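You operate a simulated robot arm through the tools that you are given. There is no shell and no other tool.

You are at the controls of a simulated robot arm. One attempt, no reset.

JOB
Set Rohan's place on the blue mat: name sign, eraser, board slid up, clip open, white glue wound out.
Fine: the board with the grey card, slid straight, a finger's width off the mat at most; leave the glue stick in its stand. Set down upright: what you pick out.

It is judged by the outcome, as a careful person would: the job done as asked, and still so three seconds after it is handed in. It fails if anything else is knocked over, pushed out of place, dropped, spilled or broken.

ROBOT AND FRAMES
A 7-joint arm with a two-finger parallel gripper, fixed in place. Base frame: the origin is at the foot of the arm, x ahead of it, y to its left, z up; the work surface is at about z = 0.74. Readings come in m, degrees, newtons and seconds.
Its first joint turns from -166.0 to 166.0 degrees. Payload 4.4 kg.
Tool frame: the origin (TCP) lies between the finger pads and is the grasp point; the fingertips stand 0.023 m ahead of it; z points along the fingers, y is the line along which they close. The gripper opens to 0.094 m. The fingers are 0.038 m wide and 0.01 m thick; the gripper's body (0.054 by 0.096 m) begins 0.039 m behind the TCP.
Orientation is told as [roll, pitch, yaw] about the base's x, y, z axes, in that order, counted from this pose: with the fingers straight down and closing along the base's y, the tool's x points along the base's -x, its y along +y and its z along -z.

CONTROLS
- The arm moves only by the tool jog_arm. Its argument "targets" is a list of rows, each an object (a shift or turn left out is 0, a gripper value left out holds the last) with "offset": the shift along the tool's x, y, z in units of 150 mm (1.0 is 150 mm), a list of three; "delta_rot": the turn, a rotation vector about the tool's x, y, z in units of 120 degrees (1.0 is 120 degrees), a list of three; "jaw": the closure, from 0 (fully open) to 1 (shut). In form: [{"offset": [dx, dy, dz], "delta_rot": [rx, ry, rz], "jaw": jaw}, ...]. A call has 1 to 20 rows; each row is the pose to reach, as a shift and turn from the pose commanded when the call began, along the tool's axes at that moment. A call with a number of a shift or a turn outside -1 to 1 is refused whole. Each row takes 0.2 s and may step no farther than 0.05 m and 8.6 degrees from the row before; otherwise, or with a gripper value out of range, the whole call is refused. Where a pose cannot be reached the arm comes as near as it can. A force on the tool above 40 N (or 10 N above the force at the start of the call, whichever is more), or a blocked arm, ends the call early, and 0.2 s more pass. Each finger travels about 0.072 m/s and halts on what it meets, pressing with about 22 N; the grip force reading is that of the motor and also rises with nothing between the fingers. The clock runs only during rows and for 0.2 s after the last one: add rows that repeat a pose to give the fingers time. It gives the time, the measured TCP pose, the force on the tool (base axes), the opening and the grip force at its end, in the units of the frame above (readings bear some noise), with the torque about the TCP (base axes, N m) and any sound that the robot's microphone picked up, and new pictures: "pictures" is both (left out), scene, wrist or none.
- Cameras (640 x 400 px; columns grow to the right, rows downward): "scene" is fixed at [0.3993, 0.5077, 1.3142]; the picture's right is [-0.09, -1.00, 0.00], its down [-0.69, 0.06, -0.72] and it looks along [0.72, -0.06, -0.69] (base axes); focal length 214 px, centre (320, 200). "wrist" rides on the gripper at [0.086, 0.016, -0.075] in the tool frame; the picture's right is [-0.18, 0.98, 0.00], its down [-0.58, -0.11, -0.81] and it looks along [-0.79, -0.15, 0.59] (tool axes); focal length 243 px, centre (320, 200). There is no depth. A picture from a camera that has moved, and an enlarged one, comes with that camera's place and axes in the base frame and with its lens. The place of the scene camera against the robot may be out by one fixed shift of up to 0.012 m in any direction.
- zoom(camera, box): a new picture of the part [left, top, right, bottom] of that camera's present view, enlarged. No time passes.
- job_done(): hands the job in; it is judged then, once.

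Places have to be worked out from the pictures, the camera data and where the tool is seen. Open the gripper and draw the arm clear of the work before you hand the job in, unless the task says otherwise.

The tools are called after "Request:" by a JSON object that holds its "fn" and its "kwargs". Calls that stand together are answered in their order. jog_arm: Moves the arm, as the interface text tells. Its arguments: {"type":"object","properties":{"targets":{"type":"array"},"pictures":{"type":"string","enum":["both","scene","wrist","none"]}},"required":["targets"]} The other tools are called the same way: zoom (camera, box) takes an enlarged picture of a part of a camera's view; job_done () hands the job in.

At the start:

```text
time: 0.0
eef_pos: [0.7174, 0.3829, 1.182]
tcp_rot: [0.0, 0.0, 0.0]
wrist_force: [0.3, -0.5, 0.1]
ft_torque: [0.03, -0.01, 0.0]
opening: 0.0941
finger_force: 0.0
```

scene: 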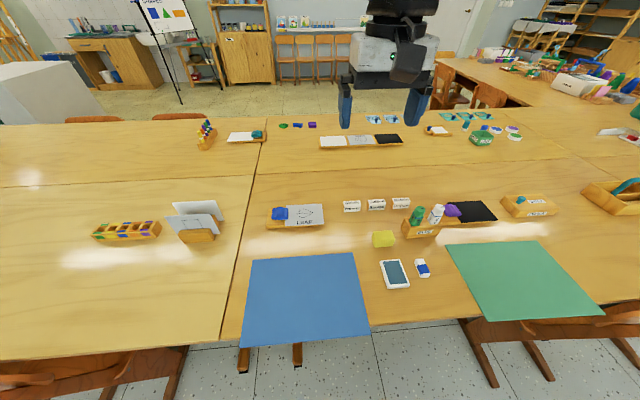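
wrist: 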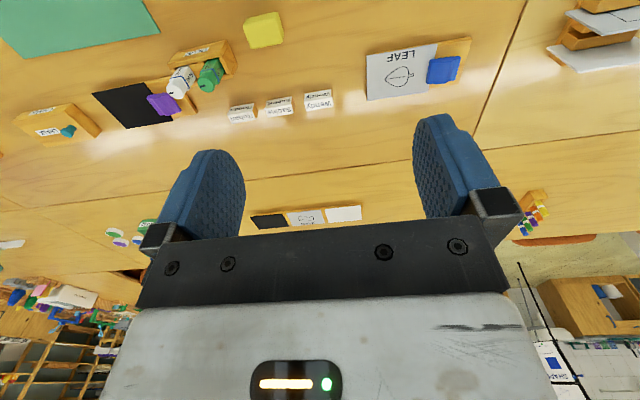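

I'll start by looking closely at the items around the mats before moving.

Request:
{"fn": "zoom", "kwargs": {"camera": "scene", "box": [240, 180, 440, 305]}}

Request:
{"fn": "zoom", "kwargs": {"camera": "scene", "box": [400, 180, 560, 280]}}

Request:
{"fn": "zoom", "kwargs": {"camera": "scene", "box": [330, 185, 430, 248]}}

Request:
{"fn": "zoom", "kwargs": {"camera": "scene", "box": [300, 100, 540, 180]}}

Request:
{"fn": "zoom", "kwargs": {"camera": "scene", "box": [80, 110, 280, 250]}}

Request:
{"fn": "zoom", "kwargs": {"camera": "wrist", "box": [200, 20, 480, 140]}}

```text
3.20 times, centred on (340, 242) of scene
camera zoom: at [0.3993, 0.5077, 1.3142], right [-0.09, -1.0, 0.0], down [-0.69, 0.06, -0.72], along [0.72, -0.06, -0.69], focal length 686 px, centre (256, 64)
```

zoom: 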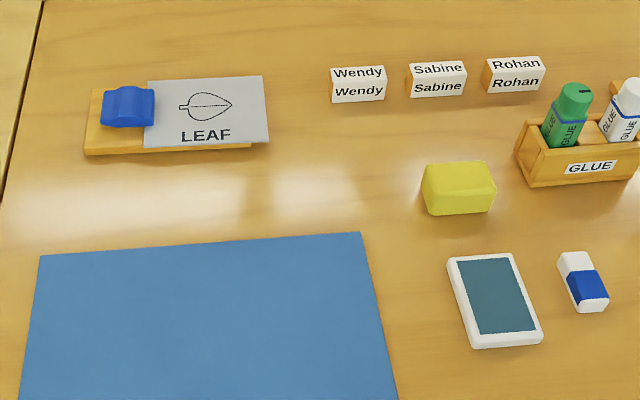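

```text
4.00 times, centred on (480, 230) of scene
camera zoom: at [0.3993, 0.5077, 1.3142], right [-0.09, -1.0, 0.0], down [-0.69, 0.06, -0.72], along [0.72, -0.06, -0.69], focal length 858 px, centre (-320, 80)
```

zoom: 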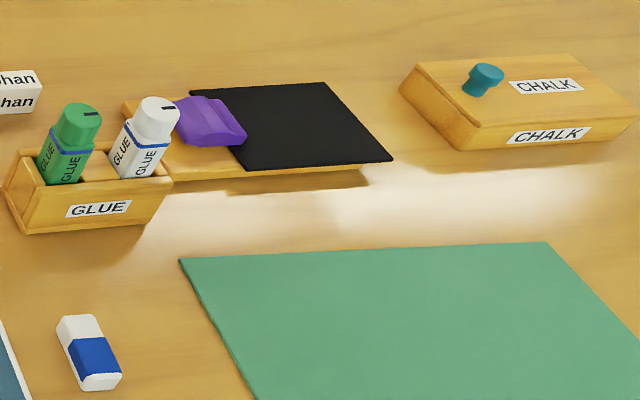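

```text
6.35 times, centred on (380, 216) of scene
camera zoom: at [0.3993, 0.5077, 1.3142], right [-0.09, -1.0, 0.0], down [-0.69, 0.06, -0.72], along [0.72, -0.06, -0.69], focal length 1362 px, centre (-61, 95)
```

zoom: 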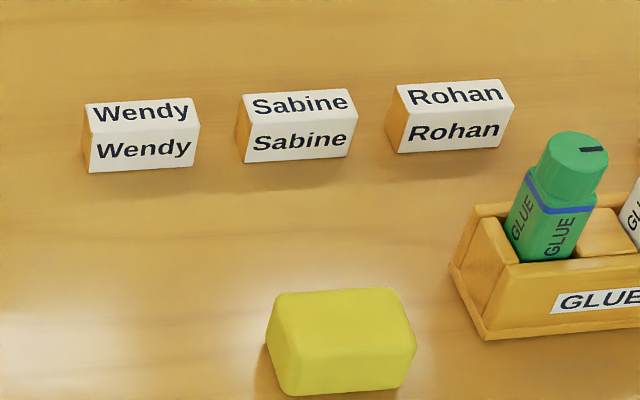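

```text
2.67 times, centred on (420, 140) of scene
camera zoom: at [0.3993, 0.5077, 1.3142], right [-0.09, -1.0, 0.0], down [-0.69, 0.06, -0.72], along [0.72, -0.06, -0.69], focal length 572 px, centre (53, 360)
```

zoom: 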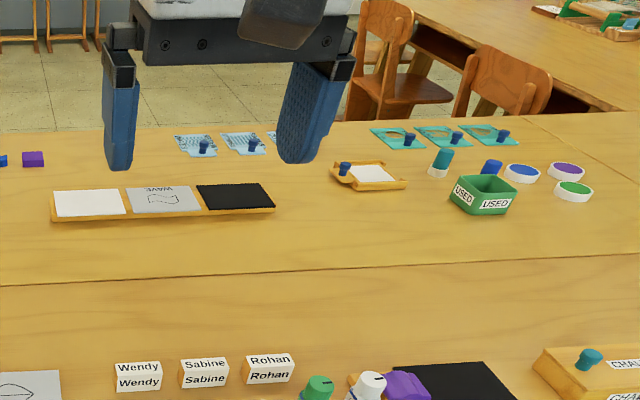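

```text
2.86 times, centred on (180, 180) of scene
camera zoom: at [0.3993, 0.5077, 1.3142], right [-0.09, -1.0, 0.0], down [-0.69, 0.06, -0.72], along [0.72, -0.06, -0.69], focal length 613 px, centre (720, 257)
```

zoom: 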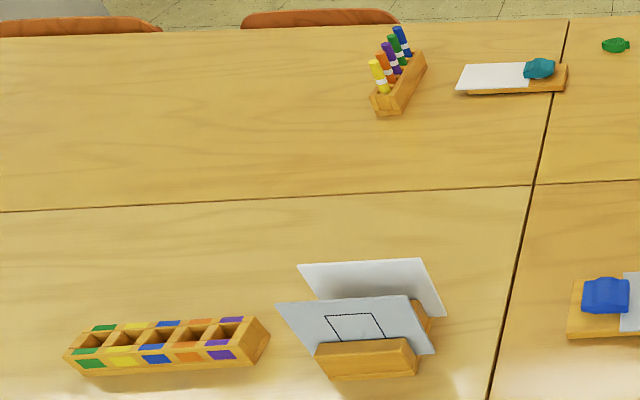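

```text
2.29 times, centred on (340, 80) of wrist
camera zoom: at [0.6313, 0.398, 1.2553], right [0.18, 0.98, 0.0], down [0.58, -0.11, 0.81], along [0.79, -0.15, -0.59], focal length 555 px, centre (274, 474)
```

zoom: 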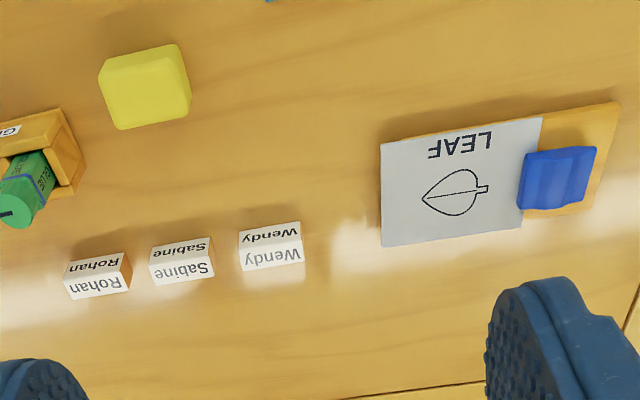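

The Rohan sign stands right of Sabine's, near (0.92, 0.16). The LEAF board is behind the blue mat, and the eraser is near (0.685, 0.185). I'll move the wrist camera in for a closer look at the board and clip.

Request:
{"fn": "jog_arm", "kwargs": {"targets": [{"offset": [0.13, 0.16, 0.2]}, {"offset": [0.26, 0.32, 0.4]}, {"offset": [0.4, 0.48, 0.6]}, {"offset": [0.53, 0.64, 0.8]}, {"offset": [0.667, 0.8, 1.0]}, {"offset": [0.667, 0.8, 1.0]}]}}

```text
time: 1.4
eef_pos: [0.6173, 0.5014, 1.0302]
tcp_rot: [0.1, -0.1, 0.0]
wrist_force: [1.2, -0.2, 0.5]
ft_torque: [-0.02, 0.01, -0.01]
opening: 0.0942
finger_force: 0.1
camera wrist: at [0.5315, 0.5175, 1.1043], right [0.18, 0.98, 0.0], down [0.58, -0.11, 0.81], along [0.79, -0.15, -0.59], focal length 243 px, centre (320, 200)
```

scene: 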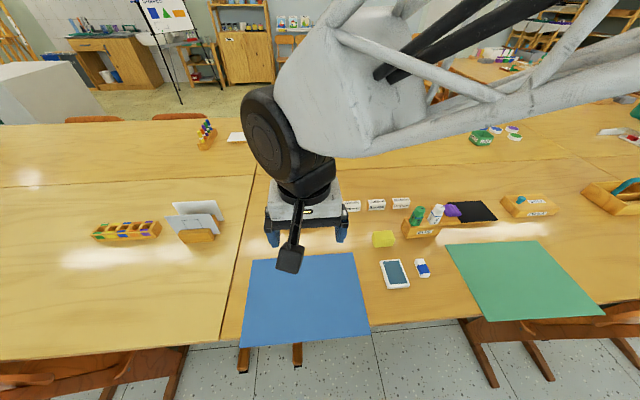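
wrist: 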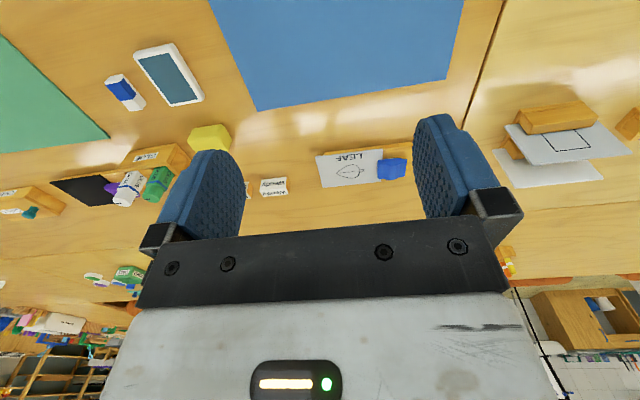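

The board is visible between the fingers. I'll zoom in on it, the glue stand and the signs.

Request:
{"fn": "zoom", "kwargs": {"camera": "wrist", "box": [300, 130, 420, 205]}}

Request:
{"fn": "zoom", "kwargs": {"camera": "wrist", "box": [40, 120, 200, 220]}}

Request:
{"fn": "zoom", "kwargs": {"camera": "scene", "box": [390, 190, 510, 265]}}

```text
5.33 times, centred on (360, 168) of wrist
camera zoom: at [0.5315, 0.5175, 1.1043], right [0.18, 0.98, 0.0], down [0.58, -0.11, 0.81], along [0.79, -0.15, -0.59], focal length 1294 px, centre (107, 373)
```

zoom: 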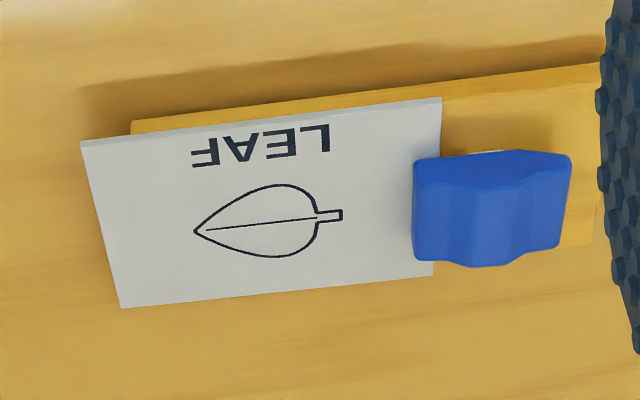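

```text
4.00 times, centred on (120, 170) of wrist
camera zoom: at [0.5315, 0.5175, 1.1043], right [0.18, 0.98, 0.0], down [0.58, -0.11, 0.81], along [0.79, -0.15, -0.59], focal length 970 px, centre (1120, 320)
```

zoom: 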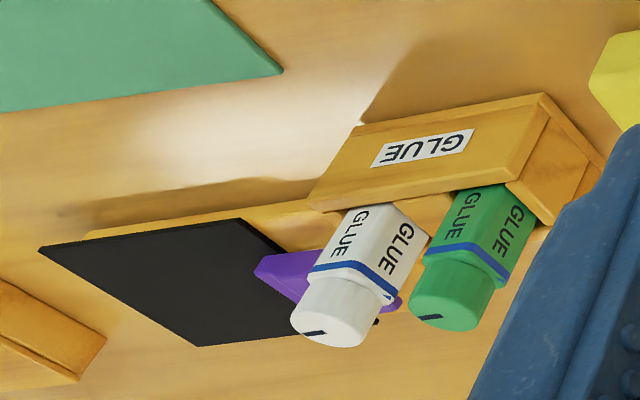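

```text
5.33 times, centred on (450, 228) of scene
camera zoom: at [0.3993, 0.5077, 1.3142], right [-0.09, -1.0, 0.0], down [-0.69, 0.06, -0.72], along [0.72, -0.06, -0.69], focal length 1144 px, centre (-373, 53)
```

zoom: 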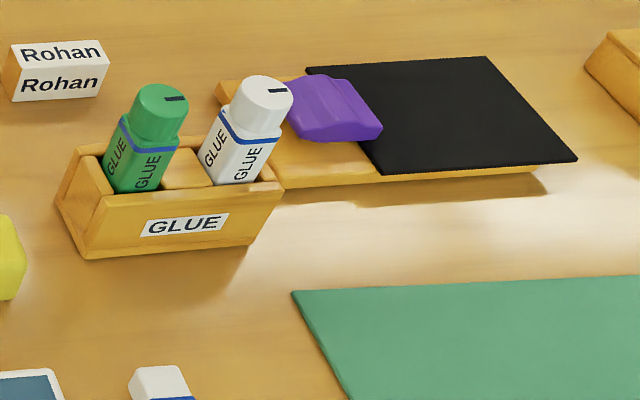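

The clip is a moulded piece at the board's left end, and each glue stick has a round marked knob on top. I'll turn toward the clip and get closer to see how it works.

Request:
{"fn": "jog_arm", "kwargs": {"targets": [{"offset": [-0.07, -0.033, 0.12], "delta_rot": [0, 0, -0.0625]}, {"offset": [-0.14, -0.067, 0.24], "delta_rot": [0, 0, -0.125]}, {"offset": [-0.21, -0.1, 0.37], "delta_rot": [0, 0, -0.1875]}, {"offset": [-0.28, -0.133, 0.49], "delta_rot": [0, 0, -0.25]}, {"offset": [-0.35, -0.167, 0.61], "delta_rot": [0, 0, -0.3125]}, {"offset": [-0.42, -0.2, 0.733], "delta_rot": [0, 0, -0.375]}, {"offset": [-0.42, -0.2, 0.733], "delta_rot": [0, 0, -0.375]}]}}

```text
time: 3.0
eef_pos: [0.68, 0.4709, 0.9233]
tcp_rot: [0.0, 0.0, 45.0]
wrist_force: [-0.2, -0.2, 0.6]
ft_torque: [-0.02, 0.01, -0.04]
opening: 0.094
finger_force: 0.0
camera wrist: at [0.6073, 0.4209, 0.9966], right [-0.57, 0.82, 0.0], down [0.49, 0.33, 0.81], along [0.67, 0.46, -0.59], focal length 243 px, centre (320, 200)
```

scene: 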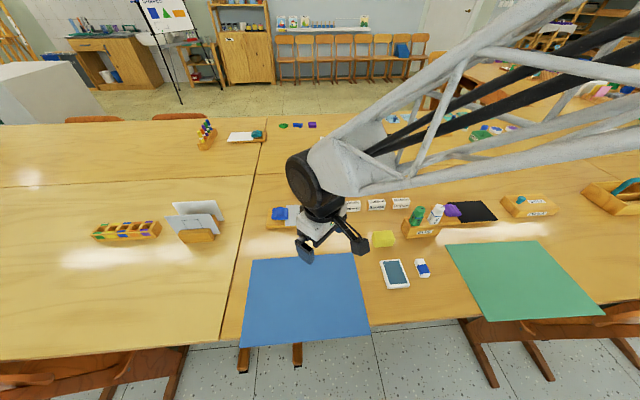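
wrist: 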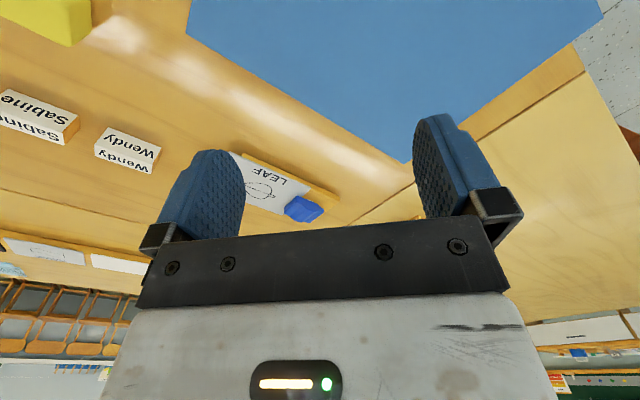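

Request:
{"fn": "zoom", "kwargs": {"camera": "wrist", "box": [220, 140, 350, 230]}}

Request:
{"fn": "zoom", "kwargs": {"camera": "wrist", "box": [270, 185, 340, 230]}}

Request:
{"fn": "zoom", "kwargs": {"camera": "scene", "box": [220, 110, 330, 150]}}

Request:
{"fn": "zoom", "kwargs": {"camera": "wrist", "box": [0, 70, 180, 180]}}

```text
4.44 times, centred on (285, 185) of wrist
camera zoom: at [0.6073, 0.4209, 0.9966], right [-0.57, 0.82, 0.0], down [0.49, 0.33, 0.81], along [0.67, 0.46, -0.59], focal length 1078 px, centre (476, 267)
```

zoom: 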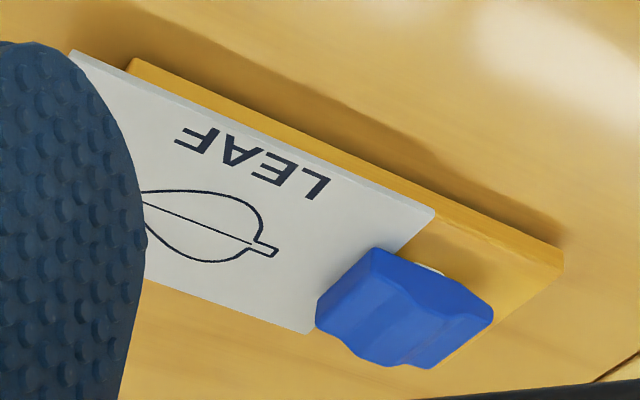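

```text
8.89 times, centred on (305, 208) of wrist
camera zoom: at [0.6073, 0.4209, 0.9966], right [-0.57, 0.82, 0.0], down [0.49, 0.33, 0.81], along [0.67, 0.46, -0.59], focal length 2157 px, centre (453, 133)
```

zoom: 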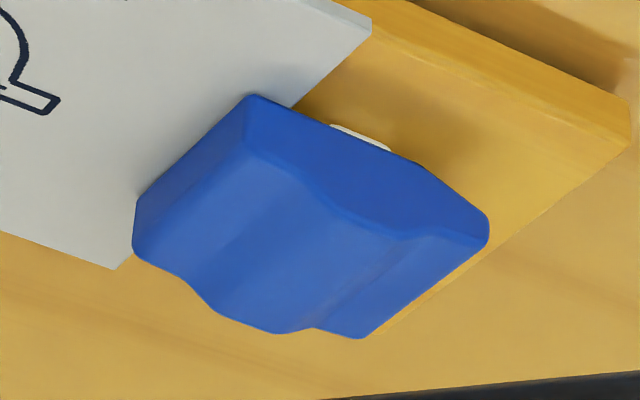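

```text
5.82 times, centred on (275, 130) of scene
camera zoom: at [0.3993, 0.5077, 1.3142], right [-0.09, -1.0, 0.0], down [-0.69, 0.06, -0.72], along [0.72, -0.06, -0.69], focal length 1248 px, centre (582, 607)
```

zoom: 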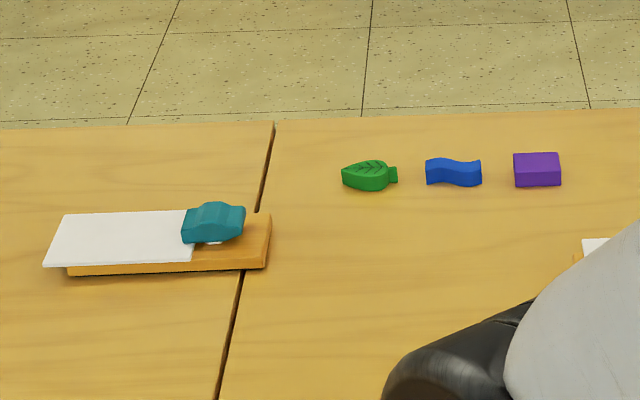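

```text
3.56 times, centred on (90, 125) of wrist
camera zoom: at [0.6073, 0.4209, 0.9966], right [-0.57, 0.82, 0.0], down [0.49, 0.33, 0.81], along [0.67, 0.46, -0.59], focal length 863 px, centre (1138, 467)
```

zoom: 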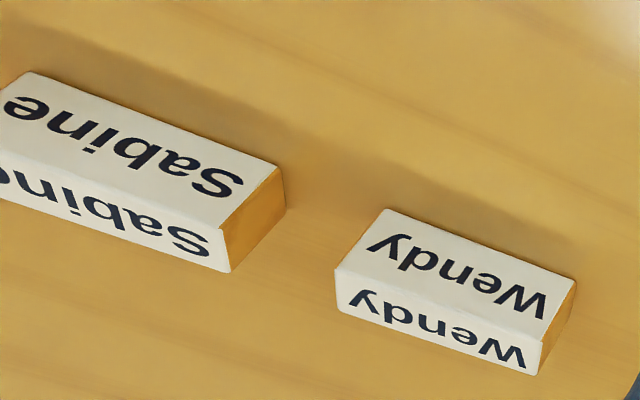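

The clip is a rocker lever hinged on a cross pin over the card's edge: pressing its outer end should open it. Next I'll inspect the glue stand close up.

Request:
{"fn": "jog_arm", "kwargs": {"targets": [{"offset": [0.165, -0.165, 0], "delta_rot": [0, 0, 0.0625]}, {"offset": [0.33, -0.33, 0], "delta_rot": [0, 0, 0.125]}, {"offset": [0.495, -0.495, 0], "delta_rot": [0, 0, 0.1875]}, {"offset": [0.66, -0.66, 0], "delta_rot": [0, 0, 0.25]}, {"offset": [0.825, -0.825, 0], "delta_rot": [0, 0, 0.3125]}, {"offset": [0.99, -0.99, 0], "delta_rot": [0, 0, 0.375]}], "pictures": "none"}}

Request:
{"fn": "jog_arm", "kwargs": {"targets": [{"offset": [-0.02, -0.25, 0.04]}, {"offset": [-0.05, -0.5, 0.08]}, {"offset": [-0.07, -0.75, 0.12]}, {"offset": [-0.093, -1.0, 0.153]}, {"offset": [-0.093, -1.0, 0.153]}]}}

```text
time: 4.4
eef_pos: [0.679, 0.2632, 0.9216]
tcp_rot: [0.0, 0.0, -0.3]
wrist_force: [0.2, 0.5, -1.5]
ft_torque: [0.03, 0.01, -0.05]
opening: 0.0941
finger_force: 0.0
```

```text
time: 5.6
eef_pos: [0.6937, 0.1119, 0.901]
tcp_rot: [0.0, 0.0, -0.1]
wrist_force: [0.0, 0.5, 0.3]
ft_torque: [0.0, -0.01, 0.02]
opening: 0.0941
finger_force: 0.2
camera wrist: at [0.6062, 0.1278, 0.9747], right [0.18, 0.98, 0.0], down [0.58, -0.11, 0.81], along [0.79, -0.15, -0.59], focal length 243 px, centre (320, 200)
```

scene: 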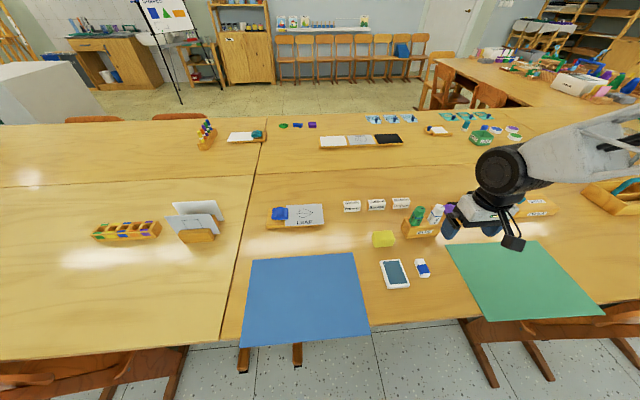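
wrist: 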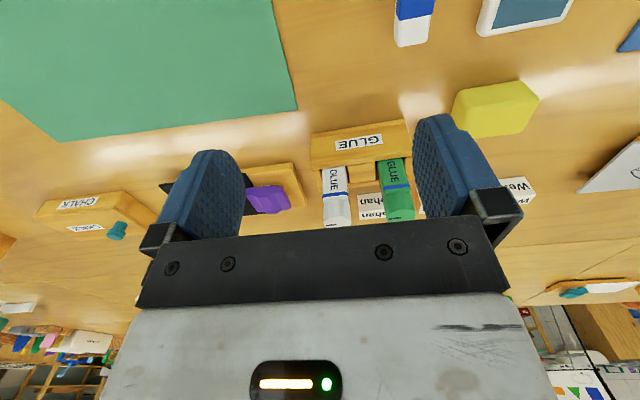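

Request:
{"fn": "zoom", "kwargs": {"camera": "wrist", "box": [290, 110, 430, 235]}}

Request:
{"fn": "zoom", "kwargs": {"camera": "scene", "box": [395, 195, 455, 245]}}

Request:
{"fn": "zoom", "kwargs": {"camera": "wrist", "box": [310, 155, 370, 235]}}

```text
3.20 times, centred on (360, 172) of wrist
camera zoom: at [0.6062, 0.1278, 0.9747], right [0.18, 0.98, 0.0], down [0.58, -0.11, 0.81], along [0.79, -0.15, -0.59], focal length 776 px, centre (192, 288)
```

zoom: 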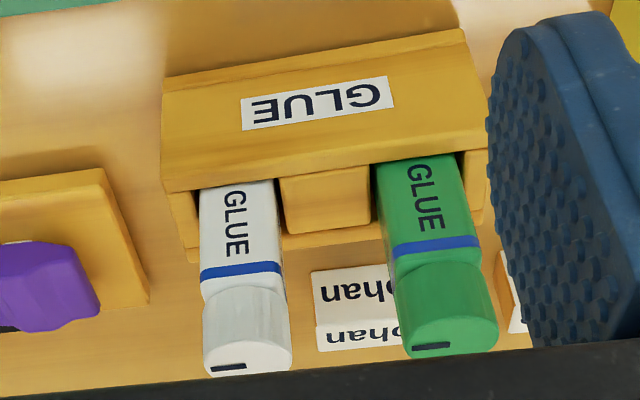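

```text
8.00 times, centred on (425, 220) of scene
camera zoom: at [0.3993, 0.5077, 1.3142], right [-0.09, -1.0, 0.0], down [-0.69, 0.06, -0.72], along [0.72, -0.06, -0.69], focal length 1716 px, centre (-520, 40)
```

zoom: 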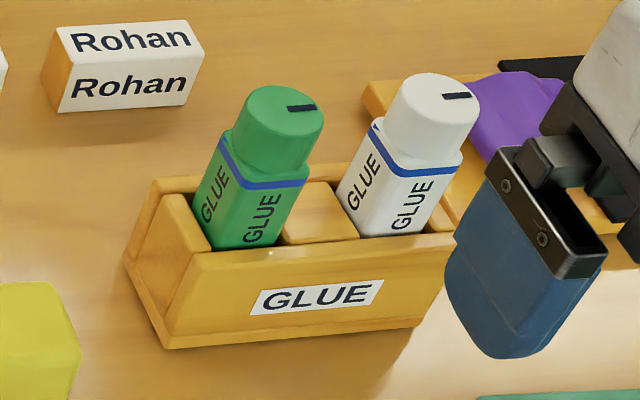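

```text
5.00 times, centred on (340, 195) of wrist
camera zoom: at [0.6062, 0.1278, 0.9747], right [0.18, 0.98, 0.0], down [0.58, -0.11, 0.81], along [0.79, -0.15, -0.59], focal length 1213 px, centre (220, 225)
```

zoom: 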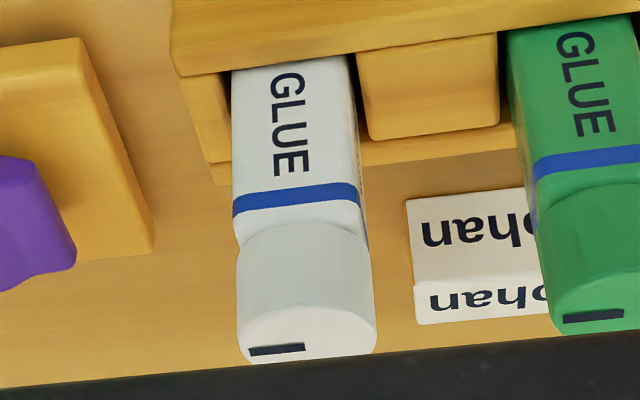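

Both glue sticks stand upright with marked knobs. I put the white knob's top centre near (0.814, 0.106, 0.851), with the green one 62 mm to its left. I'll half-close the fingers and hover above the white knob to check alignment.

Request:
{"fn": "jog_arm", "kwargs": {"targets": [{"offset": [-0.2, -0.01, -0.127], "jaw": 0.468}, {"offset": [-0.4, -0.02, -0.127], "jaw": 0.468}, {"offset": [-0.6, -0.03, -0.127], "jaw": 0.468}, {"offset": [-0.8, -0.04, -0.127], "jaw": 0.468}, {"offset": [-0.8, -0.04, -0.127], "jaw": 0.468}]}}

Request:
{"fn": "zoom", "kwargs": {"camera": "wrist", "box": [220, 60, 420, 240]}}

Request:
{"fn": "zoom", "kwargs": {"camera": "scene", "box": [395, 150, 495, 250]}}

```text
time: 6.8
eef_pos: [0.8134, 0.1049, 0.9196]
tcp_rot: [0.0, 0.0, -0.1]
wrist_force: [-0.4, -0.3, -0.2]
ft_torque: [0.01, -0.03, 0.04]
opening: 0.0502
finger_force: 0.1
camera wrist: at [0.727, 0.1207, 0.993], right [0.19, 0.98, 0.0], down [0.58, -0.11, 0.81], along [0.79, -0.15, -0.59], focal length 243 px, centre (320, 200)
```

scene: 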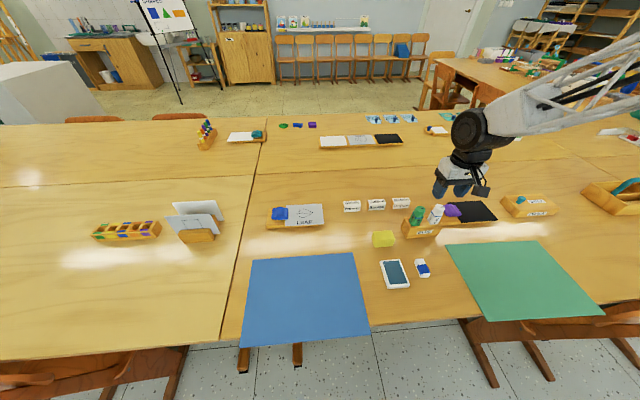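
wrist: 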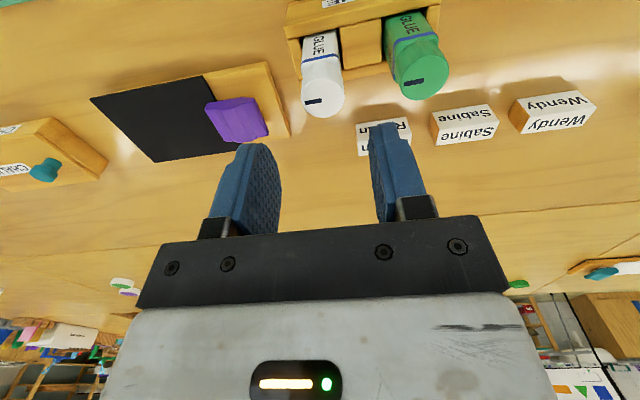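

```text
2.22 times, centred on (320, 150) of wrist
camera zoom: at [0.727, 0.1207, 0.993], right [0.19, 0.98, 0.0], down [0.58, -0.11, 0.81], along [0.79, -0.15, -0.59], focal length 539 px, centre (320, 311)
```

zoom: 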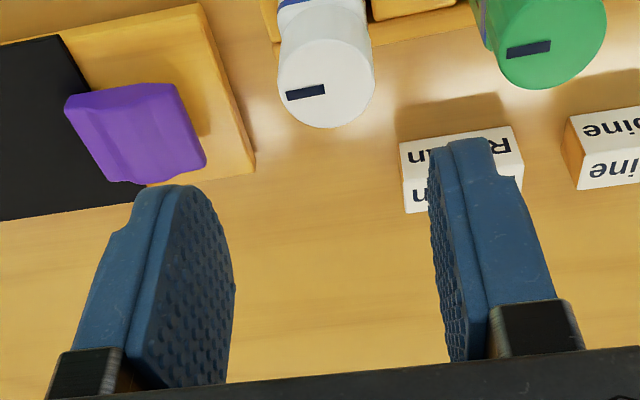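

```text
4.00 times, centred on (445, 200) of scene
camera zoom: at [0.3993, 0.5077, 1.3142], right [-0.09, -1.0, 0.0], down [-0.69, 0.06, -0.72], along [0.72, -0.06, -0.69], focal length 858 px, centre (-180, 200)
```

zoom: 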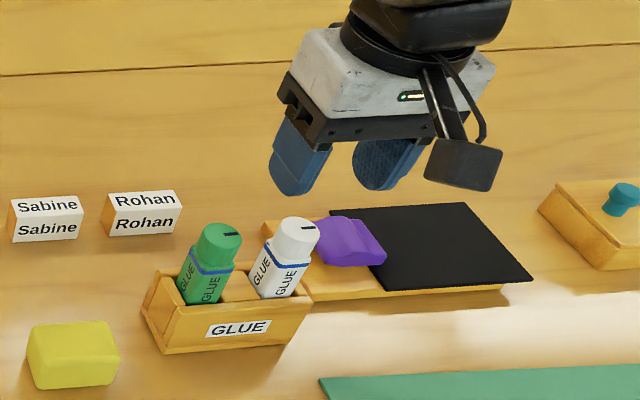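

The knob centre measures about (0.812, 0.1065), 27 mm across. I'll yaw to -80° above it, then descend so the tips stop just at the knob's lower rim.

Request:
{"fn": "jog_arm", "kwargs": {"targets": [{"offset": [0.006, 0.011, 0], "delta_rot": [0, 0, 0.0667]}, {"offset": [0.006, 0.011, 0], "delta_rot": [0, 0, 0.1333]}, {"offset": [0.006, 0.011, 0], "delta_rot": [0, 0, 0.2]}, {"offset": [0.006, 0.011, 0], "delta_rot": [0, 0, 0.2667]}, {"offset": [0.006, 0.011, 0], "delta_rot": [0, 0, 0.3333]}, {"offset": [0.006, 0.011, 0], "delta_rot": [0, 0, 0.4]}, {"offset": [0.006, 0.011, 0], "delta_rot": [0, 0, 0.4667]}, {"offset": [0.006, 0.011, 0], "delta_rot": [0, 0, 0.5333]}, {"offset": [0.006, 0.011, 0], "delta_rot": [0, 0, 0.6]}, {"offset": [0.006, 0.011, 0], "delta_rot": [0, 0, 0.6667]}, {"offset": [0.006, 0.011, 0.1], "delta_rot": [0, 0, 0.6667]}, {"offset": [0.006, 0.011, 0.2], "delta_rot": [0, 0, 0.6667]}, {"offset": [0.006, 0.011, 0.2], "delta_rot": [0, 0, 0.6667]}]}}

Request:
{"fn": "zoom", "kwargs": {"camera": "wrist", "box": [220, 60, 420, 240]}}

Request:
{"fn": "zoom", "kwargs": {"camera": "scene", "box": [395, 150, 495, 250]}}

```text
time: 9.6
eef_pos: [0.8129, 0.108, 0.8876]
tcp_rot: [0.0, -0.1, -80.1]
wrist_force: [-0.4, -0.5, 0.4]
ft_torque: [-0.02, -0.02, 0.02]
opening: 0.0498
finger_force: 0.1
camera wrist: at [0.8139, 0.1956, 0.9622], right [1.0, -0.01, 0.0], down [-0.01, -0.59, 0.81], along [-0.01, -0.81, -0.59], focal length 243 px, centre (320, 200)
```

scene: 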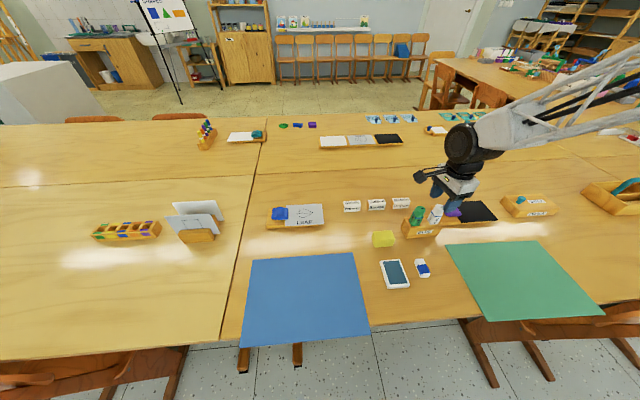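
wrist: 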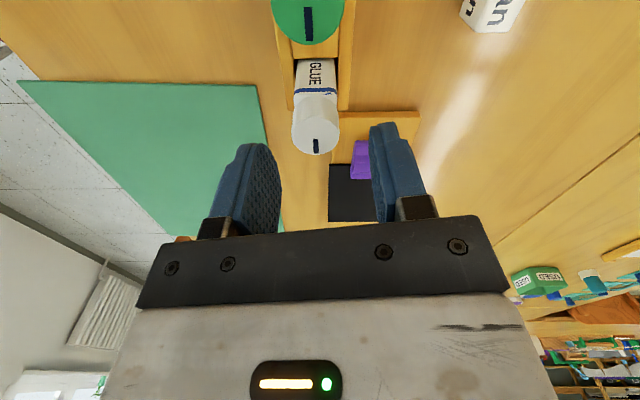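

```text
2.22 times, centred on (320, 150) of wrist
camera zoom: at [0.8139, 0.1956, 0.9622], right [1.0, -0.01, 0.0], down [-0.01, -0.59, 0.81], along [-0.01, -0.81, -0.59], focal length 539 px, centre (320, 311)
```

zoom: 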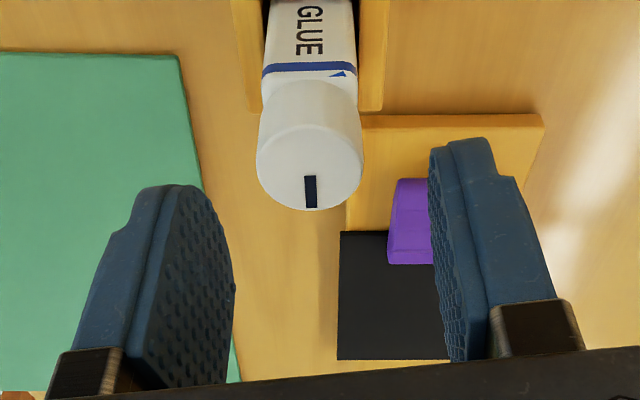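

```text
4.00 times, centred on (445, 200) of scene
camera zoom: at [0.3993, 0.5077, 1.3142], right [-0.09, -1.0, 0.0], down [-0.69, 0.06, -0.72], along [0.72, -0.06, -0.69], focal length 858 px, centre (-180, 200)
```

zoom: 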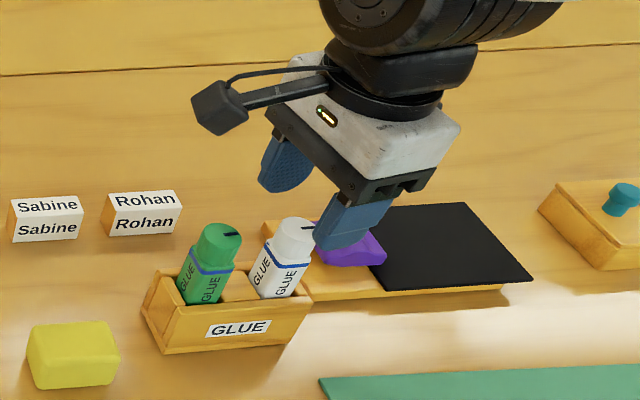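

There is a small blue arrow by the band on the glue body's left face; I'll zoom in on it.

Request:
{"fn": "zoom", "kwargs": {"camera": "wrist", "box": [285, 50, 345, 160]}}

Request:
{"fn": "zoom", "kwargs": {"camera": "wrist", "box": [295, 75, 345, 110]}}

Request:
{"fn": "zoom", "kwargs": {"camera": "scene", "box": [422, 200, 450, 230]}}

```text
3.64 times, centred on (315, 105) of wrist
camera zoom: at [0.8139, 0.1956, 0.9622], right [1.0, -0.01, 0.0], down [-0.01, -0.59, 0.81], along [-0.01, -0.81, -0.59], focal length 882 px, centre (338, 546)
```

zoom: 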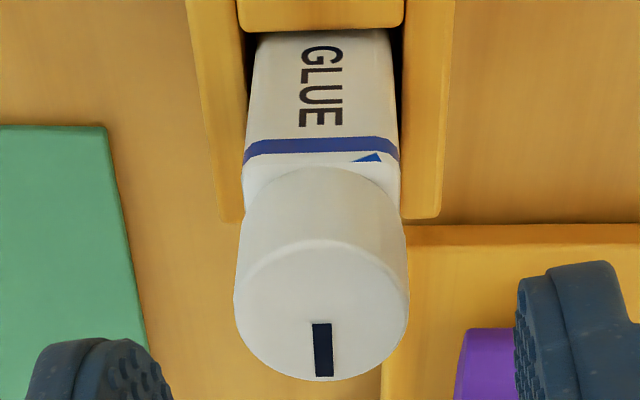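

```text
11.43 times, centred on (320, 92) of wrist
camera zoom: at [0.8139, 0.1956, 0.9622], right [1.0, -0.01, 0.0], down [-0.01, -0.59, 0.81], along [-0.01, -0.81, -0.59], focal length 2773 px, centre (320, 1429)
```

zoom: 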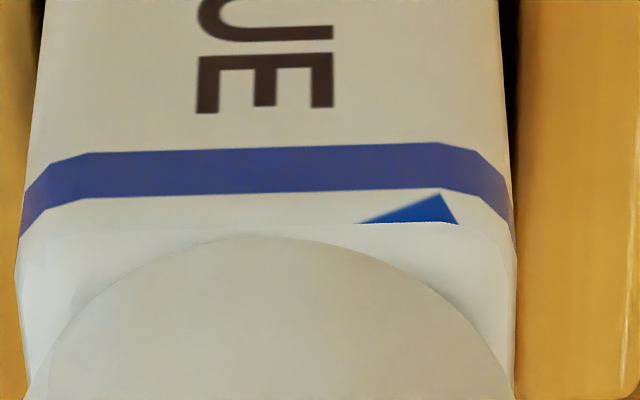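

```text
13.33 times, centred on (436, 215) of scene
camera zoom: at [0.3993, 0.5077, 1.3142], right [-0.09, -1.0, 0.0], down [-0.69, 0.06, -0.72], along [0.72, -0.06, -0.69], focal length 2860 px, centre (-1227, 0)
```

zoom: 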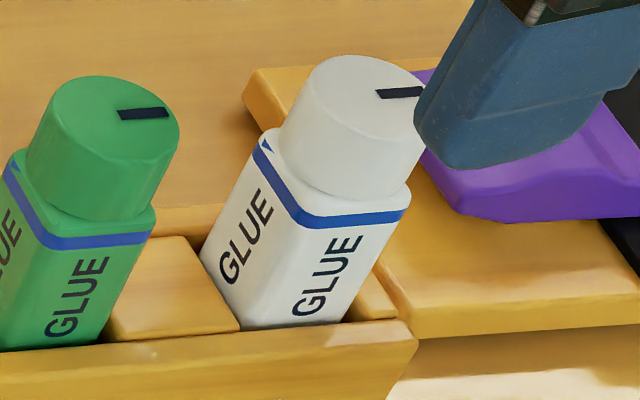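

The arrow on the stick's left (+y) face tapers toward -x, which means counter-clockwise from above is out. The knob centre refines to (0.811, 0.106), so I'll correct by about 2 mm, descend to z 0.858 and grip.

Request:
{"fn": "jog_arm", "kwargs": {"targets": [{"offset": [-0.011, -0.0155, 0.06]}, {"offset": [-0.011, -0.0155, 0.13]}, {"offset": [-0.011, -0.0155, 0.197]}, {"offset": [-0.011, -0.0155, 0.197]}, {"offset": [-0.011, -0.0155, 0.197], "jaw": 0.8}, {"offset": [-0.011, -0.0155, 0.197], "jaw": 0.8}, {"offset": [-0.011, -0.0155, 0.197], "jaw": 0.8}]}}

Request:
{"fn": "zoom", "kwargs": {"camera": "wrist", "box": [220, 60, 420, 240]}}

Request:
{"fn": "zoom", "kwargs": {"camera": "scene", "box": [405, 180, 475, 240]}}

```text
time: 11.2
eef_pos: [0.8109, 0.1049, 0.8599]
tcp_rot: [0.0, 0.0, -79.9]
wrist_force: [0.0, -0.3, 1.1]
ft_torque: [-0.01, -0.07, 0.03]
opening: 0.0256
finger_force: 21.8
camera wrist: at [0.8121, 0.1939, 0.9336], right [1.0, -0.01, 0.0], down [-0.01, -0.59, 0.81], along [-0.01, -0.81, -0.59], focal length 243 px, centre (320, 200)
```

scene: 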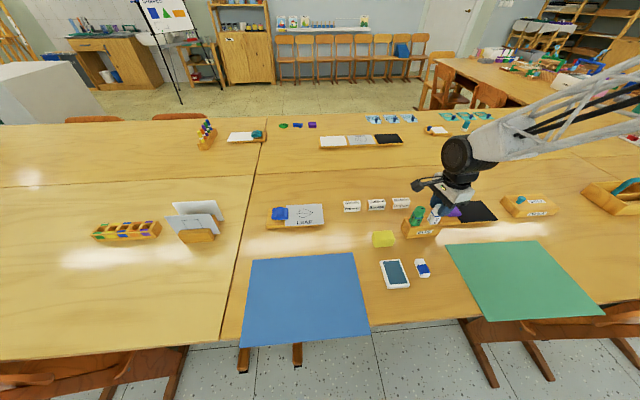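
wrist: 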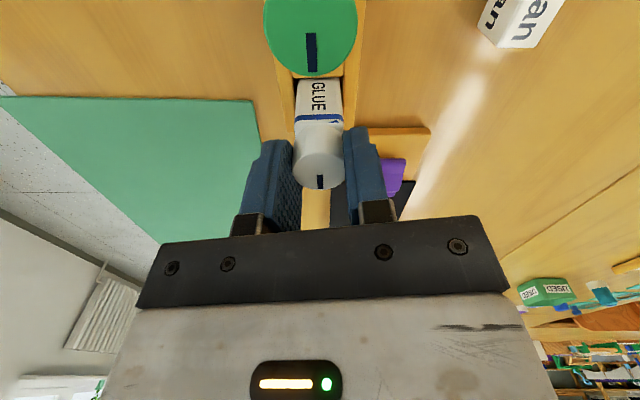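

```text
2.22 times, centred on (320, 150) of wrist
camera zoom: at [0.8121, 0.1939, 0.9336], right [1.0, -0.01, 0.0], down [-0.01, -0.59, 0.81], along [-0.01, -0.81, -0.59], focal length 539 px, centre (320, 311)
```

zoom: 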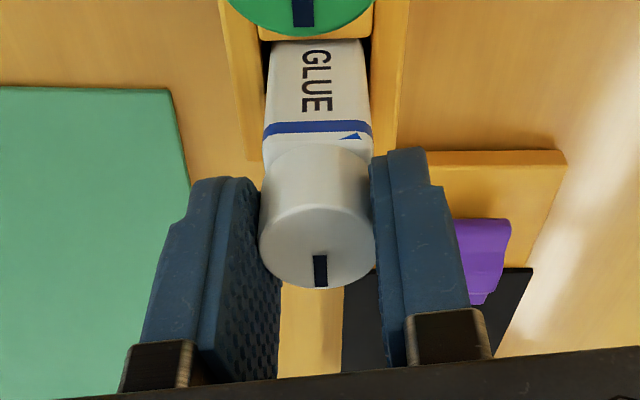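

```text
6.67 times, centred on (440, 210) of scene
camera zoom: at [0.3993, 0.5077, 1.3142], right [-0.09, -1.0, 0.0], down [-0.69, 0.06, -0.72], along [0.72, -0.06, -0.69], focal length 1430 px, centre (-480, 133)
```

zoom: 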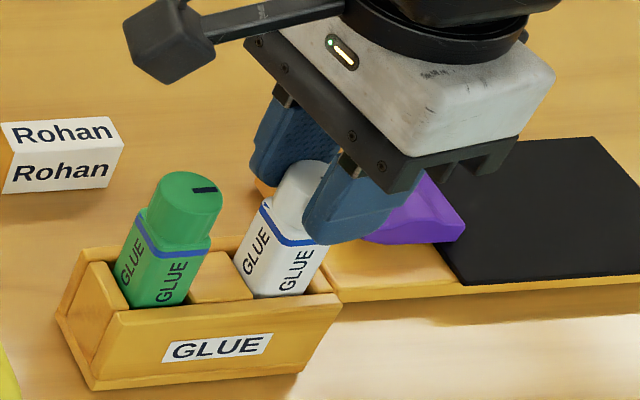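

The knob is gripped (25.6 mm). I'll check the arrow again from this closer camera position before turning.

Request:
{"fn": "zoom", "kwargs": {"camera": "wrist", "box": [300, 105, 350, 135]}}

Request:
{"fn": "zoom", "kwargs": {"camera": "wrist", "box": [255, 0, 365, 80]}}

```text
12.80 times, centred on (325, 120) of wrist
camera zoom: at [0.8121, 0.1939, 0.9336], right [1.0, -0.01, 0.0], down [-0.01, -0.59, 0.81], along [-0.01, -0.81, -0.59], focal length 3106 px, centre (256, 1224)
```

zoom: 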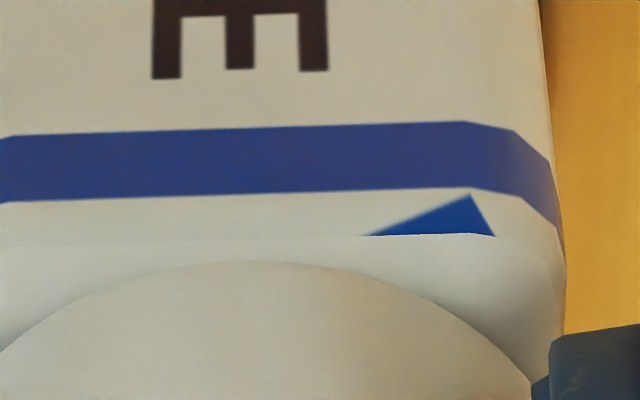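

```text
5.00 times, centred on (310, 40) of wrist
camera zoom: at [0.8121, 0.1939, 0.9336], right [1.0, -0.01, 0.0], down [-0.01, -0.59, 0.81], along [-0.01, -0.81, -0.59], focal length 1213 px, centre (370, 1000)
```

zoom: 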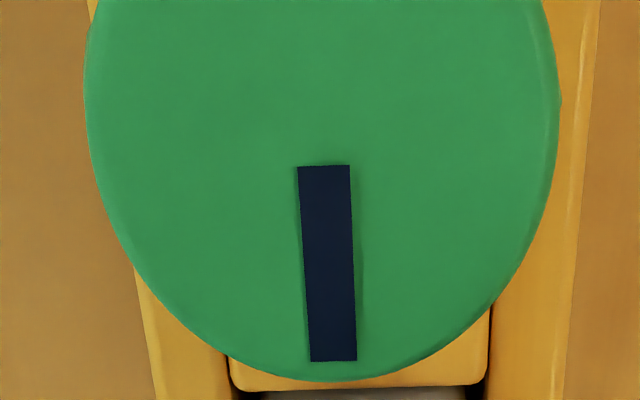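

I'll start turning counter-clockwise by 32° and check the torque, sound and the mark.

Request:
{"fn": "jog_arm", "kwargs": {"targets": [{"delta_rot": [0, 0, -0.0667]}, {"delta_rot": [0, 0, -0.1333]}, {"delta_rot": [0, 0, -0.2]}, {"delta_rot": [0, 0, -0.2667]}, {"delta_rot": [0, 0, -0.2667]}]}}

Request:
{"fn": "zoom", "kwargs": {"camera": "wrist", "box": [220, 60, 420, 240]}}

Request:
{"fn": "zoom", "kwargs": {"camera": "scene", "box": [405, 180, 475, 240]}}

```text
time: 12.4
eef_pos: [0.8113, 0.1063, 0.8597]
tcp_rot: [0.1, -0.1, -48.1]
wrist_force: [-4.0, -0.5, 36.9]
ft_torque: [-0.16, 0.07, -0.34]
opening: 0.0253
finger_force: 21.6
camera wrist: at [0.7656, 0.1807, 0.9332], right [0.85, 0.52, 0.0], down [0.31, -0.5, 0.81], along [0.42, -0.69, -0.59], focal length 243 px, centre (320, 200)
```

scene: 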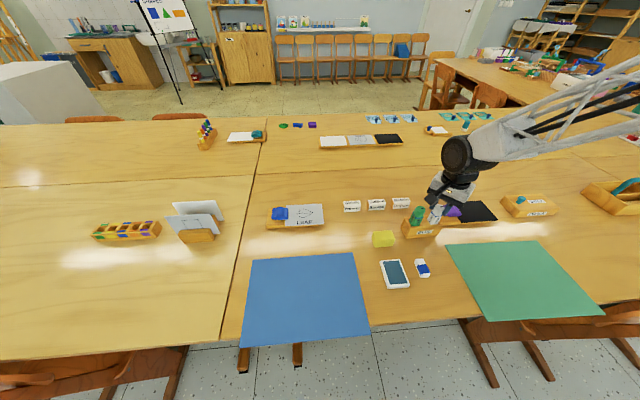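
wrist: 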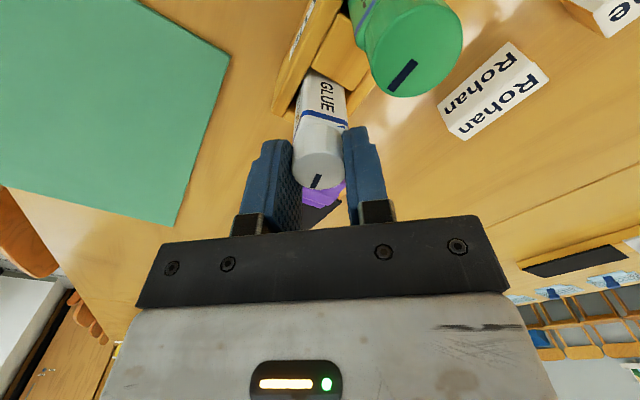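

```text
2.22 times, centred on (320, 150) of wrist
camera zoom: at [0.7656, 0.1807, 0.9332], right [0.85, 0.52, 0.0], down [0.31, -0.5, 0.81], along [0.42, -0.69, -0.59], focal length 539 px, centre (320, 311)
```

zoom: 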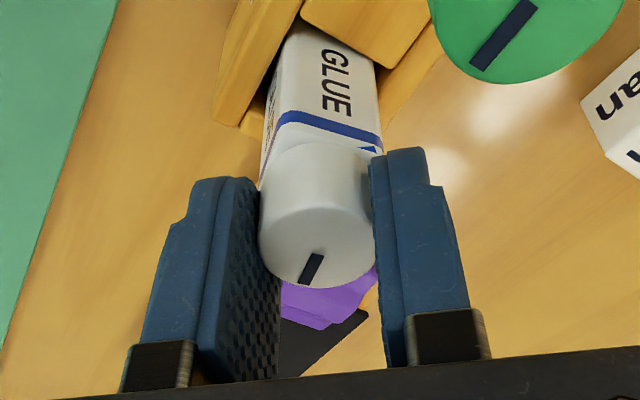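

```text
6.67 times, centred on (440, 210) of scene
camera zoom: at [0.3993, 0.5077, 1.3142], right [-0.09, -1.0, 0.0], down [-0.69, 0.06, -0.72], along [0.72, -0.06, -0.69], focal length 1430 px, centre (-480, 133)
```

zoom: 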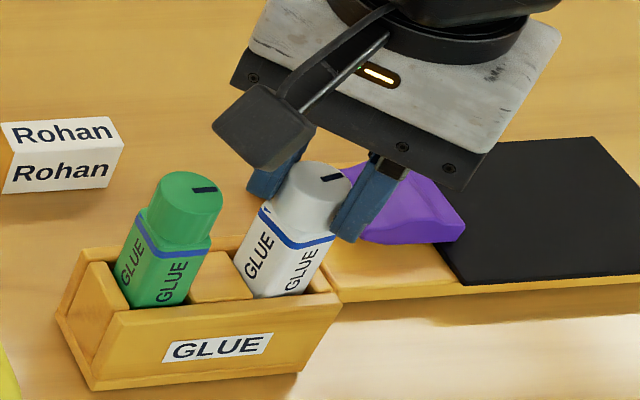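

The knob turned a little and now pushes up on the tool with 37 N, so it's climbing as it unwinds and I must rise with it. I'll raise 2 mm to relieve the force.

Request:
{"fn": "jog_arm", "kwargs": {"targets": [{"offset": [0, 0, -0.0067]}, {"offset": [0, 0, -0.0133]}, {"offset": [0, 0, -0.0133]}], "pictures": "none"}}

Request:
{"fn": "zoom", "kwargs": {"camera": "wrist", "box": [220, 60, 420, 240]}}

```text
time: 13.2
eef_pos: [0.8111, 0.1059, 0.8602]
tcp_rot: [0.0, 0.0, -48.1]
wrist_force: [5.9, 1.1, 14.9]
ft_torque: [-0.1, -0.28, -0.24]
opening: 0.0253
finger_force: 22.2
```

```text
2.22 times, centred on (320, 150) of wrist
camera zoom: at [0.7653, 0.1808, 0.9334], right [0.85, 0.52, 0.0], down [0.31, -0.51, 0.81], along [0.42, -0.69, -0.59], focal length 539 px, centre (320, 311)
```

zoom: 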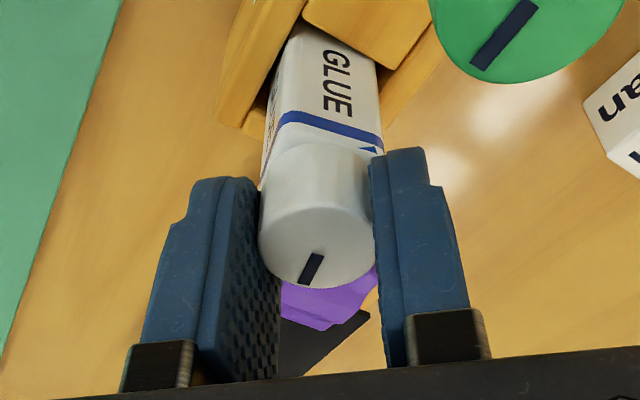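

Force fell to 15 N, about 11 N per mm of command. I'll continue turning while rising and watch the force.

Request:
{"fn": "jog_arm", "kwargs": {"targets": [{"offset": [0, 0, -0.01]}, {"offset": [0, 0, -0.014], "delta_rot": [0, 0, -0.0667]}, {"offset": [0, 0, -0.02], "delta_rot": [0, 0, -0.1333]}, {"offset": [0, 0, -0.02], "delta_rot": [0, 0, -0.1333]}], "pictures": "none"}}

Request:
{"fn": "zoom", "kwargs": {"camera": "wrist", "box": [220, 60, 420, 240]}}

Request:
{"fn": "zoom", "kwargs": {"camera": "scene", "box": [405, 180, 475, 240]}}

```text
time: 14.2
eef_pos: [0.8109, 0.107, 0.8623]
tcp_rot: [0.0, 0.1, -32.1]
wrist_force: [-1.6, -1.1, -1.9]
ft_torque: [-0.06, 0.07, 0.02]
opening: 0.025
finger_force: 21.9
```

```text
2.22 times, centred on (320, 150) of wrist
camera zoom: at [0.7469, 0.1655, 0.936], right [0.68, 0.74, 0.0], down [0.44, -0.4, 0.81], along [0.59, -0.55, -0.59], focal length 539 px, centre (320, 311)
```

zoom: 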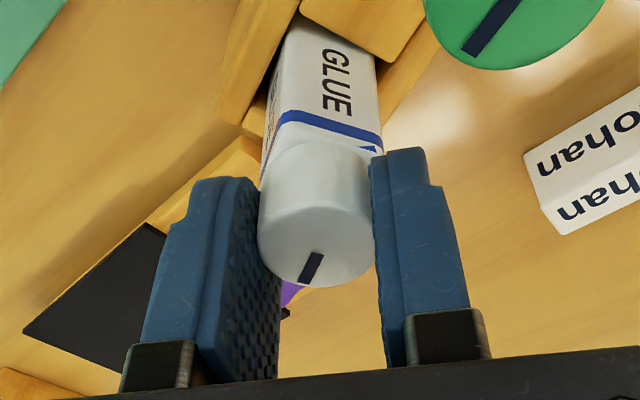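

```text
6.67 times, centred on (440, 210) of scene
camera zoom: at [0.3993, 0.5077, 1.3142], right [-0.09, -1.0, 0.0], down [-0.69, 0.06, -0.72], along [0.72, -0.06, -0.69], focal length 1430 px, centre (-480, 133)
```

zoom: 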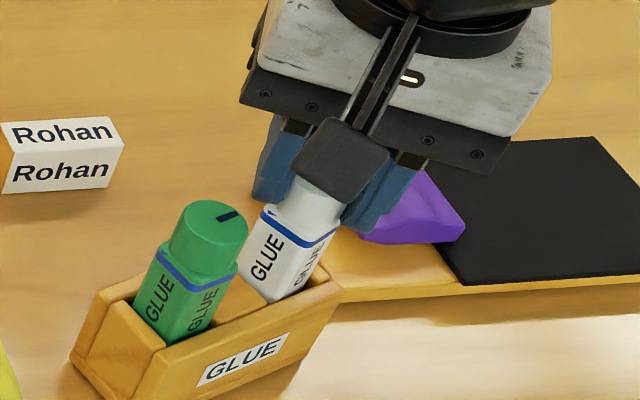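

The last turn carried the whole stand around with the stick, so the knob is stopped or stiff counter-clockwise. I'll look carefully before turning back.

Request:
{"fn": "zoom", "kwargs": {"camera": "scene", "box": [395, 195, 465, 250]}}

Request:
{"fn": "zoom", "kwargs": {"camera": "wrist", "box": [285, 60, 365, 195]}}

Request:
{"fn": "zoom", "kwargs": {"camera": "wrist", "box": [300, 100, 350, 140]}}

```text
7.27 times, centred on (430, 222) of scene
camera zoom: at [0.3993, 0.5077, 1.3142], right [-0.09, -1.0, 0.0], down [-0.69, 0.06, -0.72], along [0.72, -0.06, -0.69], focal length 1560 px, centre (-480, 36)
```

zoom: 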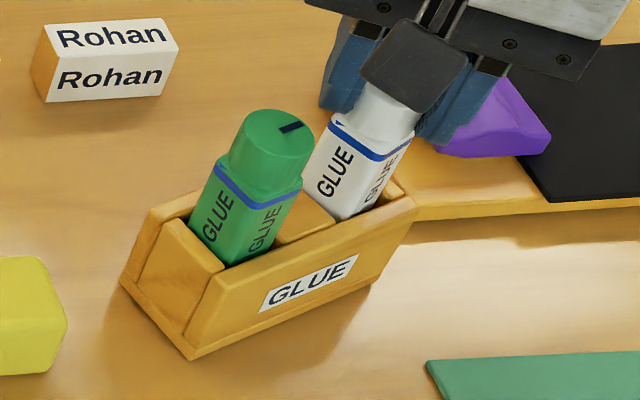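

```text
2.96 times, centred on (325, 128) of wrist
camera zoom: at [0.7469, 0.1655, 0.936], right [0.68, 0.74, 0.0], down [0.44, -0.4, 0.81], along [0.59, -0.55, -0.59], focal length 719 px, centre (305, 415)
```

zoom: 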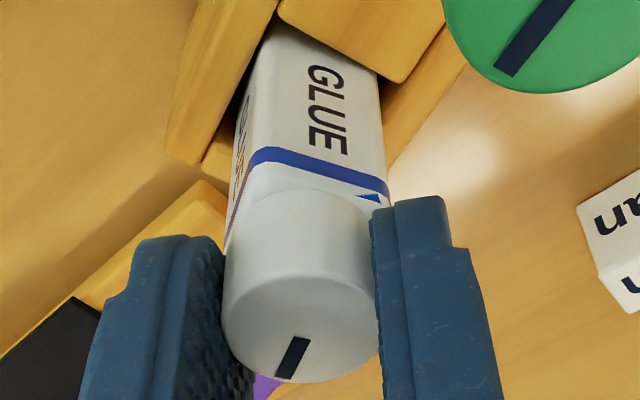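

```text
10.00 times, centred on (325, 120) of wrist
camera zoom: at [0.7469, 0.1655, 0.936], right [0.68, 0.74, 0.0], down [0.44, -0.4, 0.81], along [0.59, -0.55, -0.59], focal length 2426 px, centre (270, 1000)
```

zoom: 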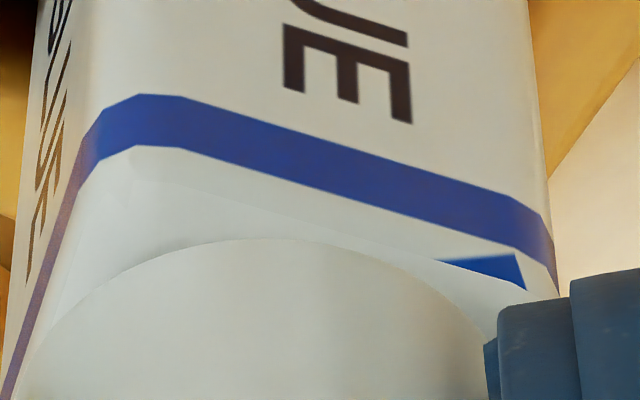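

The stand swung roughly 16° about the white stick. The fingertips probably overlapped the square body's corners and carried it around. I'll lower slightly, release, rise and measure.

Request:
{"fn": "jog_arm", "kwargs": {"targets": [{"offset": [0, 0, 0.0067]}, {"offset": [0, 0, 0.0133]}, {"offset": [0, 0, 0.0133]}], "pictures": "none"}}

```text
time: 15.0
eef_pos: [0.8119, 0.1058, 0.8598]
tcp_rot: [0.0, 0.1, -32.0]
wrist_force: [2.1, -1.4, 0.9]
ft_torque: [-0.1, -0.22, -0.06]
opening: 0.0255
finger_force: 22.5
```

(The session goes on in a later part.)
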